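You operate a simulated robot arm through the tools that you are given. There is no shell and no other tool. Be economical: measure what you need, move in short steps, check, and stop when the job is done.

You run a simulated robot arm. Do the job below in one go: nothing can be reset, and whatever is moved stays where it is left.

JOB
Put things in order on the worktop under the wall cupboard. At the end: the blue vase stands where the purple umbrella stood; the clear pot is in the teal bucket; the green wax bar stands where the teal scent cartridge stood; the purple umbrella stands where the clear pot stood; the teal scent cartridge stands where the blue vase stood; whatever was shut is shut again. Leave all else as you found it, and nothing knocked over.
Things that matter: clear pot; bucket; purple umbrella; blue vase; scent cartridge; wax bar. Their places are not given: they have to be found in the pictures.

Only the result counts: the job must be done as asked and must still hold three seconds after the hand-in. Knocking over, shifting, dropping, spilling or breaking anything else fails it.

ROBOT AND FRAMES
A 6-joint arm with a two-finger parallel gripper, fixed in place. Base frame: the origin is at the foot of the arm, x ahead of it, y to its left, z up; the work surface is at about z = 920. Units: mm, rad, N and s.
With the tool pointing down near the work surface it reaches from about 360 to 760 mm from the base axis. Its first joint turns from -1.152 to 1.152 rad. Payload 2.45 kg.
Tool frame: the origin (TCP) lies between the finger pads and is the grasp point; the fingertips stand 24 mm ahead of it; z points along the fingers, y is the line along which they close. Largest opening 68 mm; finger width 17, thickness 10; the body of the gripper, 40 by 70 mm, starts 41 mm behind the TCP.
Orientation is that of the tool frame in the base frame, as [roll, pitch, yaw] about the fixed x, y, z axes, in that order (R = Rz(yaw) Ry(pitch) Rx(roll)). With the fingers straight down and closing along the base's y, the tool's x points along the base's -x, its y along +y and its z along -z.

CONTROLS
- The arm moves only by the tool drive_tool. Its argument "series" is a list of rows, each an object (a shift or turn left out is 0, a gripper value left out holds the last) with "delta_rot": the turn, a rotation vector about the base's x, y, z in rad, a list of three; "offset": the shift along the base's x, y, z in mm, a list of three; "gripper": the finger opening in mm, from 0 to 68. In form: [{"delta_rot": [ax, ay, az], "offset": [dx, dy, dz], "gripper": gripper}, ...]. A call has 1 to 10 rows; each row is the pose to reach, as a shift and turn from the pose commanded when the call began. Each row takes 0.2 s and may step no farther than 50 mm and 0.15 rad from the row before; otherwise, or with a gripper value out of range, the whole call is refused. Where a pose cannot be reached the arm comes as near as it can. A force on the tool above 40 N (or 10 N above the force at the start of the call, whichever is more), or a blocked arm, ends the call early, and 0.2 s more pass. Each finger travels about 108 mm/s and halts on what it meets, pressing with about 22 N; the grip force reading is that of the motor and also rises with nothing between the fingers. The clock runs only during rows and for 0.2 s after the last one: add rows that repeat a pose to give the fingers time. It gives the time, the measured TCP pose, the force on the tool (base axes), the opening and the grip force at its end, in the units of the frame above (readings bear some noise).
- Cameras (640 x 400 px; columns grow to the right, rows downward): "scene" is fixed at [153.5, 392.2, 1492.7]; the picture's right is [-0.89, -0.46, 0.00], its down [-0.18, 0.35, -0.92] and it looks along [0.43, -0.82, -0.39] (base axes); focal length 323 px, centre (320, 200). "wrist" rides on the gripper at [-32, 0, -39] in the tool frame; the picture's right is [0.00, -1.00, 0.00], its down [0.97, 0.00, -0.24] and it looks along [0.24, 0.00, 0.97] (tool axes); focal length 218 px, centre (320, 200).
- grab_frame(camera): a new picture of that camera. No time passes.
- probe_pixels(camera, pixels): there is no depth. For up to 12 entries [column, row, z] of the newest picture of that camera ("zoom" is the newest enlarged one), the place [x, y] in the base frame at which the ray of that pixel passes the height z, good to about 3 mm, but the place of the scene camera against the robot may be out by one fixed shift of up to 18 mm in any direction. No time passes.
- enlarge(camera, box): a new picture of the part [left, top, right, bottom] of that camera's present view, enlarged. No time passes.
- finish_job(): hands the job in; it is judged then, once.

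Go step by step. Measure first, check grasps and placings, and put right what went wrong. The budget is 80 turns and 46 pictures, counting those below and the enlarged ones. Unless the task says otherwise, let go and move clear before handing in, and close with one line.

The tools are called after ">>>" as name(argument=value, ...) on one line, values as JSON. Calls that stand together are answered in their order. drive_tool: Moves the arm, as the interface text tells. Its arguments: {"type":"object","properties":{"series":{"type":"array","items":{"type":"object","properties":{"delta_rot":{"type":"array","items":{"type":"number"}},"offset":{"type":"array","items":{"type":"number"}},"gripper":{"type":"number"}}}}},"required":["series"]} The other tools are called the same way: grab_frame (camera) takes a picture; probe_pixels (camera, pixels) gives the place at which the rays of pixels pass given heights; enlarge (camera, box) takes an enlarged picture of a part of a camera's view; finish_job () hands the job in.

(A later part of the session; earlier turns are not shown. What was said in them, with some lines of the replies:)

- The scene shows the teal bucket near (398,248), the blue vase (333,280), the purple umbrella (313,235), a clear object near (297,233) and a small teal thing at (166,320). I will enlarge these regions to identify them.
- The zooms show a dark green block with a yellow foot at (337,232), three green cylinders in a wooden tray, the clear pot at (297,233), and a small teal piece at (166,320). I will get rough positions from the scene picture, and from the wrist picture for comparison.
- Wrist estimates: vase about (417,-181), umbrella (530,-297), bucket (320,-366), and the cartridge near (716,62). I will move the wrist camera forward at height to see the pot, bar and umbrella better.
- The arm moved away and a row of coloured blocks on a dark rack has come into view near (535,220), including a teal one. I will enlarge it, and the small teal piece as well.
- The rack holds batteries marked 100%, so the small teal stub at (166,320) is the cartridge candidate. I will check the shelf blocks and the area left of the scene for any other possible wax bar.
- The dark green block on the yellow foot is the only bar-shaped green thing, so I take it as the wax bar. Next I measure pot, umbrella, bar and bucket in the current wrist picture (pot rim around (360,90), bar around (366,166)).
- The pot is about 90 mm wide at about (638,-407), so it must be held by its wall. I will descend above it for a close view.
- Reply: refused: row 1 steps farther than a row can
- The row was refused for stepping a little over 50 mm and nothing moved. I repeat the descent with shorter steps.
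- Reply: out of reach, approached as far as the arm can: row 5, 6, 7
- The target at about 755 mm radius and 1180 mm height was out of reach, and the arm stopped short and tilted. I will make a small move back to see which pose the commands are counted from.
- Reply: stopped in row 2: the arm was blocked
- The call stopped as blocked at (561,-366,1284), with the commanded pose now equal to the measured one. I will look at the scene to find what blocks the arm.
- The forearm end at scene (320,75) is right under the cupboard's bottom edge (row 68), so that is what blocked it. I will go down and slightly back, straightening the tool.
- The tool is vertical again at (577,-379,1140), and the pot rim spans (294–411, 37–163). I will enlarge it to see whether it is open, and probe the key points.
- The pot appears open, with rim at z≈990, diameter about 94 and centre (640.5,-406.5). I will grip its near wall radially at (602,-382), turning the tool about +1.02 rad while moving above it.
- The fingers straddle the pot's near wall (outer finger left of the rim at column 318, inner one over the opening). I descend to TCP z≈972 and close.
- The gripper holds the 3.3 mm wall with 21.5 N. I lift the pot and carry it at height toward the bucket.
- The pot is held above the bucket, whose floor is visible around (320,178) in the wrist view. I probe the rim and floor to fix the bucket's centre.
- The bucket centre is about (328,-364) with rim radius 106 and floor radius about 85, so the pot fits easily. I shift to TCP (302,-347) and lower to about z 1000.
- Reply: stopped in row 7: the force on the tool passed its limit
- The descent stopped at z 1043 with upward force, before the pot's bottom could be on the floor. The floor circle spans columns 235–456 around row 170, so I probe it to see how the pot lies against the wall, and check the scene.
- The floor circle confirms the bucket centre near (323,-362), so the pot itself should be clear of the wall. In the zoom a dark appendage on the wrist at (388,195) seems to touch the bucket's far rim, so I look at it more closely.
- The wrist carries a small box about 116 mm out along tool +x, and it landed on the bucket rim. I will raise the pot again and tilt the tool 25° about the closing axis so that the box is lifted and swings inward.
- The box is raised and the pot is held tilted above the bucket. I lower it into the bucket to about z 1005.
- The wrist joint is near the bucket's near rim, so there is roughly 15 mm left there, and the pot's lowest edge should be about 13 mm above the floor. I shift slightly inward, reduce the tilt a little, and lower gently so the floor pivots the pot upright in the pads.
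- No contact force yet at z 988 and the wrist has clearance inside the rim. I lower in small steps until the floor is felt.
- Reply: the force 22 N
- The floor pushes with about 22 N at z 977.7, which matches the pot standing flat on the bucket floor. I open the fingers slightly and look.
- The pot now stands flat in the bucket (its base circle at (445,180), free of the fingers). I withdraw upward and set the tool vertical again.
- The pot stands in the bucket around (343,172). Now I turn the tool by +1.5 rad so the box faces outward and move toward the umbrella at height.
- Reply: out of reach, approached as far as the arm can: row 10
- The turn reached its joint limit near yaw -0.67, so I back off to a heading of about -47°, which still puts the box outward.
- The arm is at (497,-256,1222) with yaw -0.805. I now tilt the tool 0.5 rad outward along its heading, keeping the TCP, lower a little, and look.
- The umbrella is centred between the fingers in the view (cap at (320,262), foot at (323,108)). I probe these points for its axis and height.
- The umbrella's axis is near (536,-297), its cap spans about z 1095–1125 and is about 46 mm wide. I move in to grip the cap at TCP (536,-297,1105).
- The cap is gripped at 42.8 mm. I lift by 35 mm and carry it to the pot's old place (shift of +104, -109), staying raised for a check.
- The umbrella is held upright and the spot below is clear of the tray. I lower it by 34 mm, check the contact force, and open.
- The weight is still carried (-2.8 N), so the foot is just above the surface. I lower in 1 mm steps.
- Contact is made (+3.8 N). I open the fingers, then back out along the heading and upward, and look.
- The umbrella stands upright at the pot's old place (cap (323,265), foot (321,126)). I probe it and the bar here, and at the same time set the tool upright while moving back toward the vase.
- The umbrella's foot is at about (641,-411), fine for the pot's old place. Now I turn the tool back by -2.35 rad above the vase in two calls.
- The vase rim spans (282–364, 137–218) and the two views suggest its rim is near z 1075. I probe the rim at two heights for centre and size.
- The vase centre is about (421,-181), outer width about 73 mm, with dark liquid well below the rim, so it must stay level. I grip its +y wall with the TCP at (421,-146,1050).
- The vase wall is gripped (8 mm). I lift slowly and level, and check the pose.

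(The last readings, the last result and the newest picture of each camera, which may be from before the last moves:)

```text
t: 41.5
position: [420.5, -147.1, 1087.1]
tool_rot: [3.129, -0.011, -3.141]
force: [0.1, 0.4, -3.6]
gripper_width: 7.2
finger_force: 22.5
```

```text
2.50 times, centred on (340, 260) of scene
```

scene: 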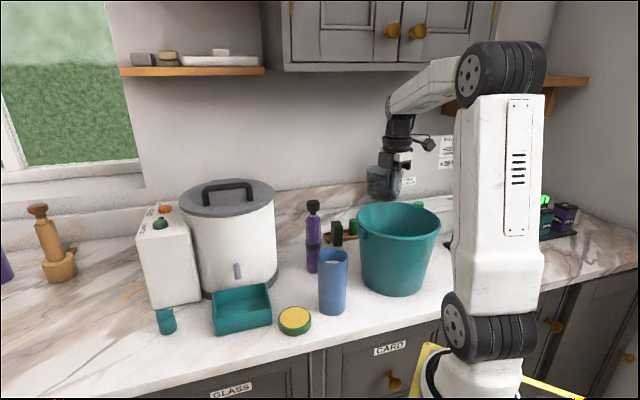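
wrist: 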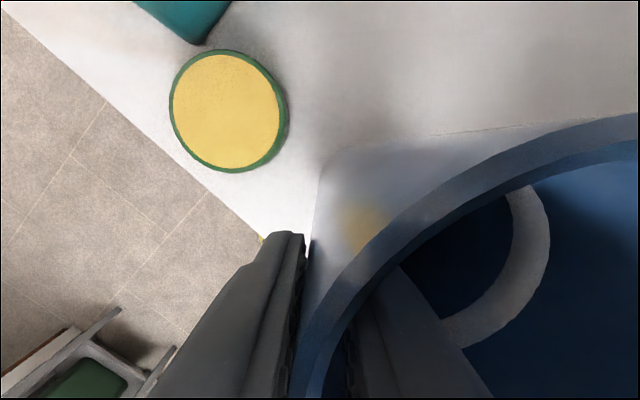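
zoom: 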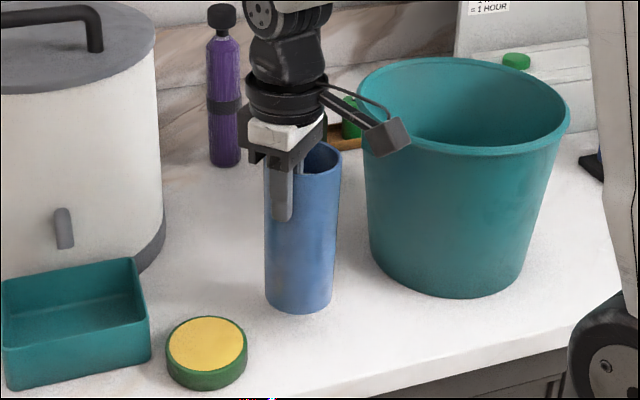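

The vase hangs upright, held at its wall. I carry it slowly to the umbrella's old place.

>>> drive_tool(series=[{"offset": [8, -8, 0]}, {"offset": [22, -22, 0]}, {"offset": [37, -37, 0]}, {"offset": [52, -52, 0]}, {"offset": [67, -67, 0]}, {"offset": [82, -82, 0]}, {"offset": [96, -96, 0]}, {"offset": [108, -108, 0]}, {"offset": [115, -115, 0]}, {"offset": [115, -115, 0]}])

>>> drive_tool(series=[{"offset": [0, 0, -8]}, {"offset": [0, 0, -16]}, {"offset": [0, 0, -24]}, {"offset": [0, 0, -30]}, {"offset": [0, 0, -33]}, {"offset": [0, 0, -33]}])

```text
t: 43.7
position: [536.6, -262.3, 1086.1]
tool_rot: [3.131, -0.01, -3.141]
force: [-0.4, 0.3, -2.2]
gripper_width: 7.1
finger_force: 22.4
```

```text
t: 45.1
position: [536.1, -260.1, 1054.1]
tool_rot: [3.132, -0.012, -3.142]
force: [-0.5, 0.0, -2.7]
gripper_width: 7.4
finger_force: 21.3
```

The force still shows the vase's weight (-2.7 N) at z 1054, so I lower in 1 mm steps to touch down.

>>> drive_tool(series=[{"offset": [0, 0, -1]}, {"offset": [0, 0, -2]}, {"offset": [0, 0, -3]}, {"offset": [0, 0, -3]}])

```text
t: 46.1
position: [537.0, -261.9, 1052.2]
tool_rot: [3.134, -0.007, -3.142]
force: [-1.9, 6.2, 15.0]
gripper_width: 7.4
finger_force: 22.4
```

The vase stands (15 N contact). I open, withdraw straight up, and look.

>>> drive_tool(series=[{"offset": [0, 0, 1], "gripper": 12}, {"offset": [0, 0, 1], "gripper": 22}, {"offset": [0, 0, 1], "gripper": 26}, {"offset": [0, 0, 25]}, {"offset": [0, 0, 60]}, {"offset": [0, 0, 100]}, {"offset": [0, 0, 140]}, {"offset": [0, 0, 150]}])

>>> grab_frame(camera="wrist")

```text
t: 47.9
position: [537.0, -262.7, 1203.9]
tool_rot: [3.131, -0.011, 3.141]
force: [0.1, 0.2, -0.2]
gripper_width: 26.3
finger_force: 0.2
```

```text
7 pictures are left
```

wrist: 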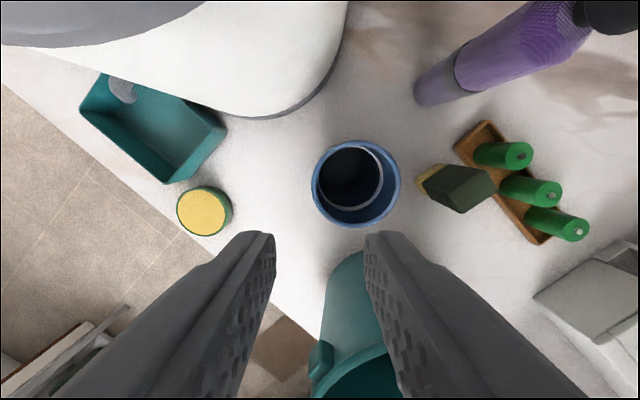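

The vase stands upright at the umbrella's old place (rim (355,184)). Next I go around in front of the drum to look at the cartridge near (716,60).

>>> drive_tool(series=[{"offset": [-35, 30, 0], "gripper": 68}, {"offset": [-50, 75, 0]}, {"offset": [-50, 122, 0]}, {"offset": [-50, 169, 0]}, {"offset": [-45, 215, 0]}, {"offset": [-25, 255, 0]}, {"offset": [5, 290, -5]}, {"offset": [45, 310, -15]}, {"offset": [90, 320, -30]}, {"offset": [123, 323, -50]}])

>>> grab_frame(camera="wrist")

```text
t: 50.1
position: [658.7, 61.8, 1151.2]
tool_rot: [3.13, -0.011, 3.141]
force: [0.6, 0.4, -0.6]
gripper_width: 67.9
finger_force: 0.0
```

```text
6 pictures are left
```

wrist: 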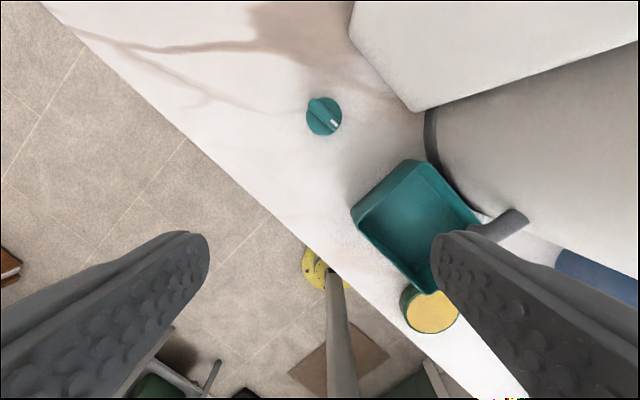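

The cartridge is at (324,117) in the wrist view, about 36 px wide, with its tab running from (312,102) to (336,124). I probe it at its base and top heights.

>>> probe_pixels(camera="wrist", pixels=[[306, 117, 940], [342, 117, 940], [324, 137, 920], [324, 97, 950], [312, 100, 960], [337, 126, 960], [325, 113, 960], [324, 118, 930], [324, 118, 950]])

>>> enlarge(camera="wrist", box=[274, 77, 374, 157])

```text
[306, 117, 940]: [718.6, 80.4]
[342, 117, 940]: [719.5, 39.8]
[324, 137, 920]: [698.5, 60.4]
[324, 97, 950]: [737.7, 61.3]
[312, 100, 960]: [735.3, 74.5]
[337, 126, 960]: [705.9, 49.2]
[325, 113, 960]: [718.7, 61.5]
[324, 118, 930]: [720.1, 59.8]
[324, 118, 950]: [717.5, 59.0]
```

```text
5.00 times, centred on (324, 117) of wrist
```

zoom: 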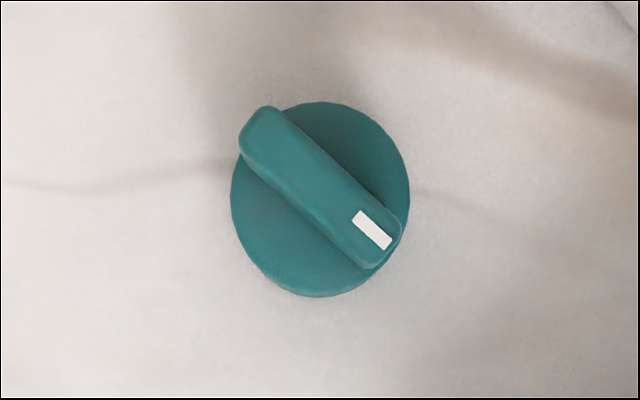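

The cartridge is a 40 mm round body centred at (719,60), with free space around it. I descend and grip its round body with the tips just above the worktop.

>>> drive_tool(series=[{"offset": [10, 0, -40]}, {"offset": [25, -1, -80]}, {"offset": [45, -2, -115]}, {"offset": [60, -2, -150]}, {"offset": [60, -2, -180]}, {"offset": [60, -2, -202]}, {"offset": [60, -2, -202], "gripper": 25}, {"offset": [60, -2, -202], "gripper": 25}, {"offset": [60, -2, -202], "gripper": 25}])

```text
t: 52.1
position: [720.5, 60.8, 951.2]
tool_rot: [3.131, -0.011, 3.141]
force: [0.3, 1.2, 0.4]
gripper_width: 35.5
finger_force: 21.9
```

The body is gripped at 35.5 mm. I lift it and carry it around in front of the drum to the vase's old place.

>>> drive_tool(series=[{"offset": [0, 0, 25], "gripper": 25}, {"offset": [0, 0, 65]}, {"offset": [-25, 0, 105]}, {"offset": [-65, 0, 130]}, {"offset": [-110, 0, 140]}, {"offset": [-155, 0, 140]}, {"offset": [-195, -25, 140]}, {"offset": [-235, -52, 140]}, {"offset": [-270, -85, 140]}, {"offset": [-295, -125, 140]}])

>>> drive_tool(series=[{"offset": [-2, -40, 0]}, {"offset": [-3, -80, 0]}, {"offset": [-3, -117, 0]}, {"offset": [-3, -117, -40]}, {"offset": [-3, -117, -80]}, {"offset": [-3, -117, -115]}, {"offset": [-3, -117, -132]}, {"offset": [-3, -117, -132]}])

```text
t: 54.3
position: [422.5, -63.2, 1088.2]
tool_rot: [3.13, -0.012, -3.14]
force: [-0.7, -0.7, -0.7]
gripper_width: 35.4
finger_force: 21.9
```

```text
t: 56.1
position: [422.4, -181.7, 956.7]
tool_rot: [3.131, -0.01, -3.14]
force: [-0.5, -0.6, 1.1]
gripper_width: 35.1
finger_force: 22.5
```

The cartridge is still held, about 5 mm above the surface. I lower to touch.

>>> drive_tool(series=[{"offset": [0, 0, -3]}, {"offset": [0, 0, -5]}, {"offset": [0, 0, -6]}, {"offset": [0, 0, -6]}])

```text
t: 57.1
position: [422.6, -182.5, 951.5]
tool_rot: [3.13, -0.011, 3.141]
force: [-0.6, -0.3, -1.5]
gripper_width: 35.1
finger_force: 22.1
```

>>> drive_tool(series=[{"offset": [0, 0, -1]}, {"offset": [0, 0, -2]}, {"offset": [0, 0, -2]}])

```text
t: 57.9
position: [422.1, -182.6, 950.1]
tool_rot: [3.13, -0.008, 3.14]
force: [-1.7, 3.5, 11.8]
gripper_width: 35.2
finger_force: 21.9
```

Contact is made (+11.8 N). I open, rise and move above the wax bar to look straight down at it.

>>> drive_tool(series=[{"gripper": 45}, {"gripper": 60}, {"gripper": 60}, {"offset": [0, 0, 40]}, {"offset": [0, 0, 90]}, {"offset": [0, 0, 140]}, {"offset": [0, 0, 190]}, {"offset": [0, 0, 235]}, {"offset": [10, -30, 245]}, {"offset": [25, -70, 245]}])

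>>> drive_tool(series=[{"offset": [15, -35, 0]}, {"offset": [35, -75, 0]}, {"offset": [55, -115, -15]}, {"offset": [75, -145, -30]}, {"offset": [83, -160, -40]}, {"offset": [83, -160, -40]}])

>>> grab_frame(camera="wrist")

```text
t: 60.1
position: [443.9, -252.0, 1196.6]
tool_rot: [3.131, -0.011, 3.141]
force: [0.9, 0.3, -0.3]
gripper_width: 60.4
finger_force: 0.0
```

```text
t: 61.5
position: [528.5, -411.3, 1155.3]
tool_rot: [3.132, -0.009, -3.141]
force: [-0.4, 0.7, -0.3]
gripper_width: 60.0
finger_force: 0.1
```

```text
4 pictures are left
```

wrist: 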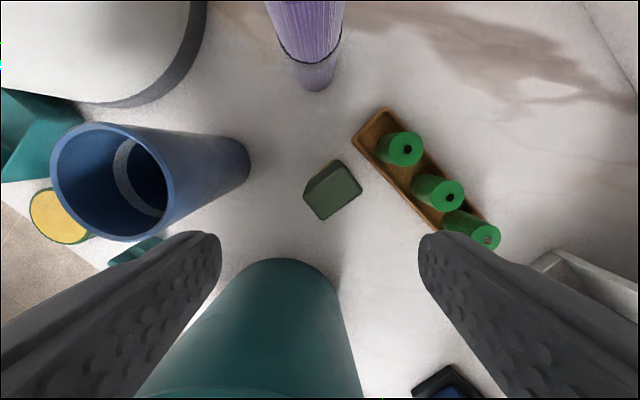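

The bar sits directly below at about (333,190), with the tray to its right. I enlarge it to measure its top face.

>>> enlarge(camera="wrist", box=[283, 145, 383, 235])

>>> probe_pixels(camera="wrist", pixels=[[304, 195, 1000], [340, 160, 1000], [362, 188, 1000], [321, 221, 1000], [304, 195, 1010], [362, 188, 1010]])

```text
4.44 times, centred on (333, 190) of wrist
```

zoom: 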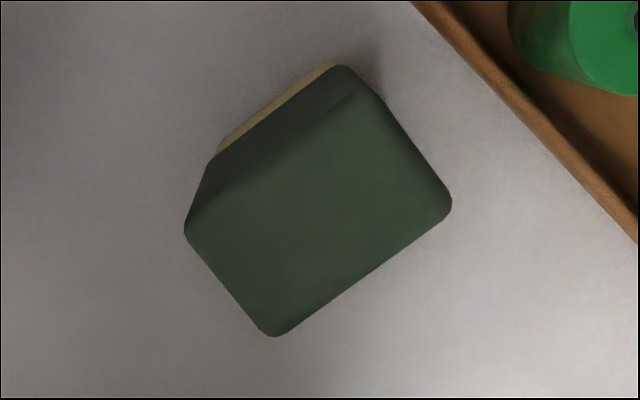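

```text
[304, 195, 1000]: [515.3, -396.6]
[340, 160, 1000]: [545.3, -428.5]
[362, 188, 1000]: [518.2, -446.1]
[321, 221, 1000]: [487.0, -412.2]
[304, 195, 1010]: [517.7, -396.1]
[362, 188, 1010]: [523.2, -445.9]
```

The bar's top is at z≈1027, 41 by 23 mm, centred at (523.5,-422) with its long axis along -57°. I turn the tool +0.576 rad, descend to z≈1000 and close on the long dimension.

>>> drive_tool(series=[{"offset": [-5, -10.6, 0], "delta_rot": [0, 0, 0.144], "gripper": 67}, {"offset": [-5, -10.6, 0], "delta_rot": [0, 0, 0.288]}, {"offset": [-5, -10.6, 0], "delta_rot": [0, 0, 0.432]}, {"offset": [-5, -10.6, -20], "delta_rot": [0, 0, 0.576]}, {"offset": [-5, -10.6, -65], "delta_rot": [0, 0, 0.576]}, {"offset": [-5, -10.6, -110], "delta_rot": [0, 0, 0.576]}, {"offset": [-5, -10.6, -153], "delta_rot": [0, 0, 0.576]}, {"offset": [-5, -10.6, -153], "delta_rot": [0, 0, 0.576], "gripper": 25}, {"offset": [-5, -10.6, -153], "delta_rot": [0, 0, 0.576], "gripper": 25}, {"offset": [-5, -10.6, -153], "delta_rot": [0, 0, 0.576], "gripper": 25}])

```text
t: 63.7
position: [524.4, -422.9, 1000.7]
tool_rot: [3.131, -0.01, -2.565]
force: [0.2, -0.6, 0.5]
gripper_width: 45.6
finger_force: 22.0
```

The bar is gripped at 45.6 mm. I lift it and check with the scene camera that it came up whole.

>>> drive_tool(series=[{"offset": [0, 0, 10], "gripper": 25}, {"offset": [0, 0, 35]}, {"offset": [0, 0, 75]}, {"offset": [0, 0, 115]}, {"offset": [-5, 10, 155]}, {"offset": [-15, 40, 185]}, {"offset": [-35, 80, 195]}, {"offset": [-50, 125, 195]}, {"offset": [-55, 170, 195]}])

>>> grab_frame(camera="scene")

```text
t: 65.7
position: [471.1, -252.5, 1194.2]
tool_rot: [3.131, -0.011, -2.566]
force: [0.7, 0.0, -1.2]
gripper_width: 45.5
finger_force: 22.3
```

```text
2 pictures are left
```

scene: 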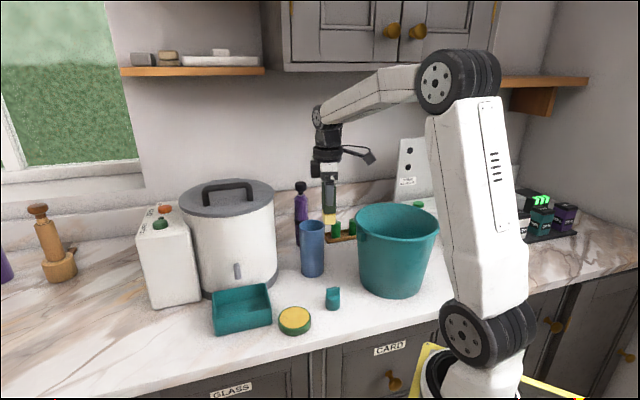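

The bar came up whole with its yellow foot, hanging upright at (329,205), and the cartridge stands at (332,298). I carry the bar around in front of the drum to the cartridge's old place.

>>> drive_tool(series=[{"offset": [8, 40, 0]}, {"offset": [14, 85, 0]}, {"offset": [16, 130, 0]}, {"offset": [18, 175, 0]}, {"offset": [30, 215, 0]}, {"offset": [55, 250, -5]}, {"offset": [90, 280, -15]}, {"offset": [130, 300, -30]}, {"offset": [165, 310, -60]}, {"offset": [200, 312, -90]}])

>>> drive_tool(series=[{"offset": [25, 0, -15]}, {"offset": [48, 0, -35]}, {"offset": [48, 0, -65]}, {"offset": [48, 0, -88]}, {"offset": [48, 0, -98]}, {"offset": [48, 0, -98]}])

```text
t: 67.9
position: [669.9, 56.7, 1107.6]
tool_rot: [3.13, -0.01, -2.566]
force: [0.3, -0.4, -1.0]
gripper_width: 45.3
finger_force: 22.2
```

```text
t: 69.3
position: [718.5, 57.6, 1008.0]
tool_rot: [3.131, -0.011, -2.567]
force: [-0.9, -1.0, -0.7]
gripper_width: 45.0
finger_force: 22.1
```

The bar hangs 7 mm above the cartridge's old place. I correct 2 mm in y and lower to touch.

>>> drive_tool(series=[{"offset": [0, 2, -3]}, {"offset": [0, 2, -5]}, {"offset": [0, 2, -7]}, {"offset": [0, 2, -8]}, {"offset": [0, 2, -8]}])

```text
t: 70.5
position: [717.4, 61.3, 1001.2]
tool_rot: [3.132, -0.011, -2.567]
force: [-1.1, 0.8, -0.8]
gripper_width: 45.0
finger_force: 22.3
```

>>> drive_tool(series=[{"offset": [0, 0, -1]}, {"offset": [0, 0, -2]}, {"offset": [0, 0, -2]}])

```text
t: 71.3
position: [718.1, 60.9, 999.4]
tool_rot: [3.131, -0.009, -2.566]
force: [-1.1, -0.8, 1.7]
gripper_width: 45.1
finger_force: 21.8
```

The force has just turned positive, so I lower 1 mm more to seat the bar.

>>> drive_tool(series=[{"offset": [0, 0, -1]}, {"offset": [0, 0, -1]}])

```text
t: 71.9
position: [717.2, 59.7, 999.4]
tool_rot: [3.131, -0.007, -2.566]
force: [-2.8, 2.4, 11.2]
gripper_width: 45.0
finger_force: 22.1
```

The bar is seated (11.2 N). I open, withdraw upward and back, and take a scene picture.

>>> drive_tool(series=[{"offset": [0, 0, 0.5], "gripper": 52}, {"offset": [0, 0, 0.5], "gripper": 62}, {"offset": [0, 0, 0.5], "gripper": 67}, {"offset": [0, 0, 0.5]}, {"offset": [0, 0, 30]}, {"offset": [0, 0, 70]}, {"offset": [-25, 0, 105]}, {"offset": [-65, 0, 135]}, {"offset": [-110, 0, 155]}, {"offset": [-155, 0, 170]}])

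>>> grab_frame(camera="scene")

```text
t: 74.1
position: [559.7, 60.8, 1169.1]
tool_rot: [3.133, -0.012, -2.564]
force: [0.0, -0.9, 0.0]
gripper_width: 67.2
finger_force: 0.0
```

```text
1 pictures are left
```

scene: 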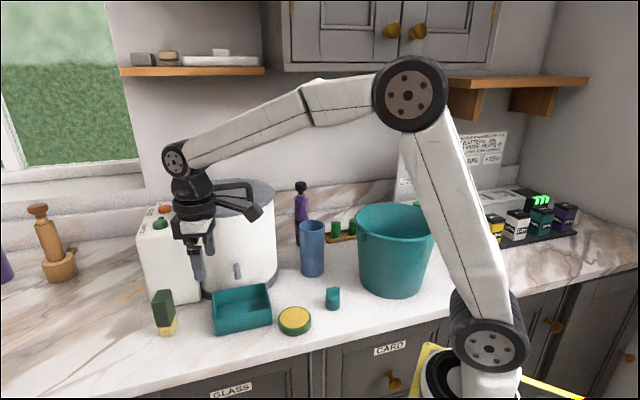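

The final scene shows the wax bar standing at (165,313), the cartridge at (332,298), the vase at (312,248) and the umbrella at (301,212). The pot is in the bucket, the cupboards are shut and the gripper is open and clear, so I hand in.

>>> finish_job()

```text
The job is handed in.
```

I handed the job in with all five things in their places: the pot is in the bucket, and the vase, umbrella, cartridge and wax bar each stand upright within a few millimetres of their marks. On the first try at lowering the pot, part of the wrist came down on the bucket's rim. The bucket may have moved by a few millimetres, but nothing was knocked over or opened.
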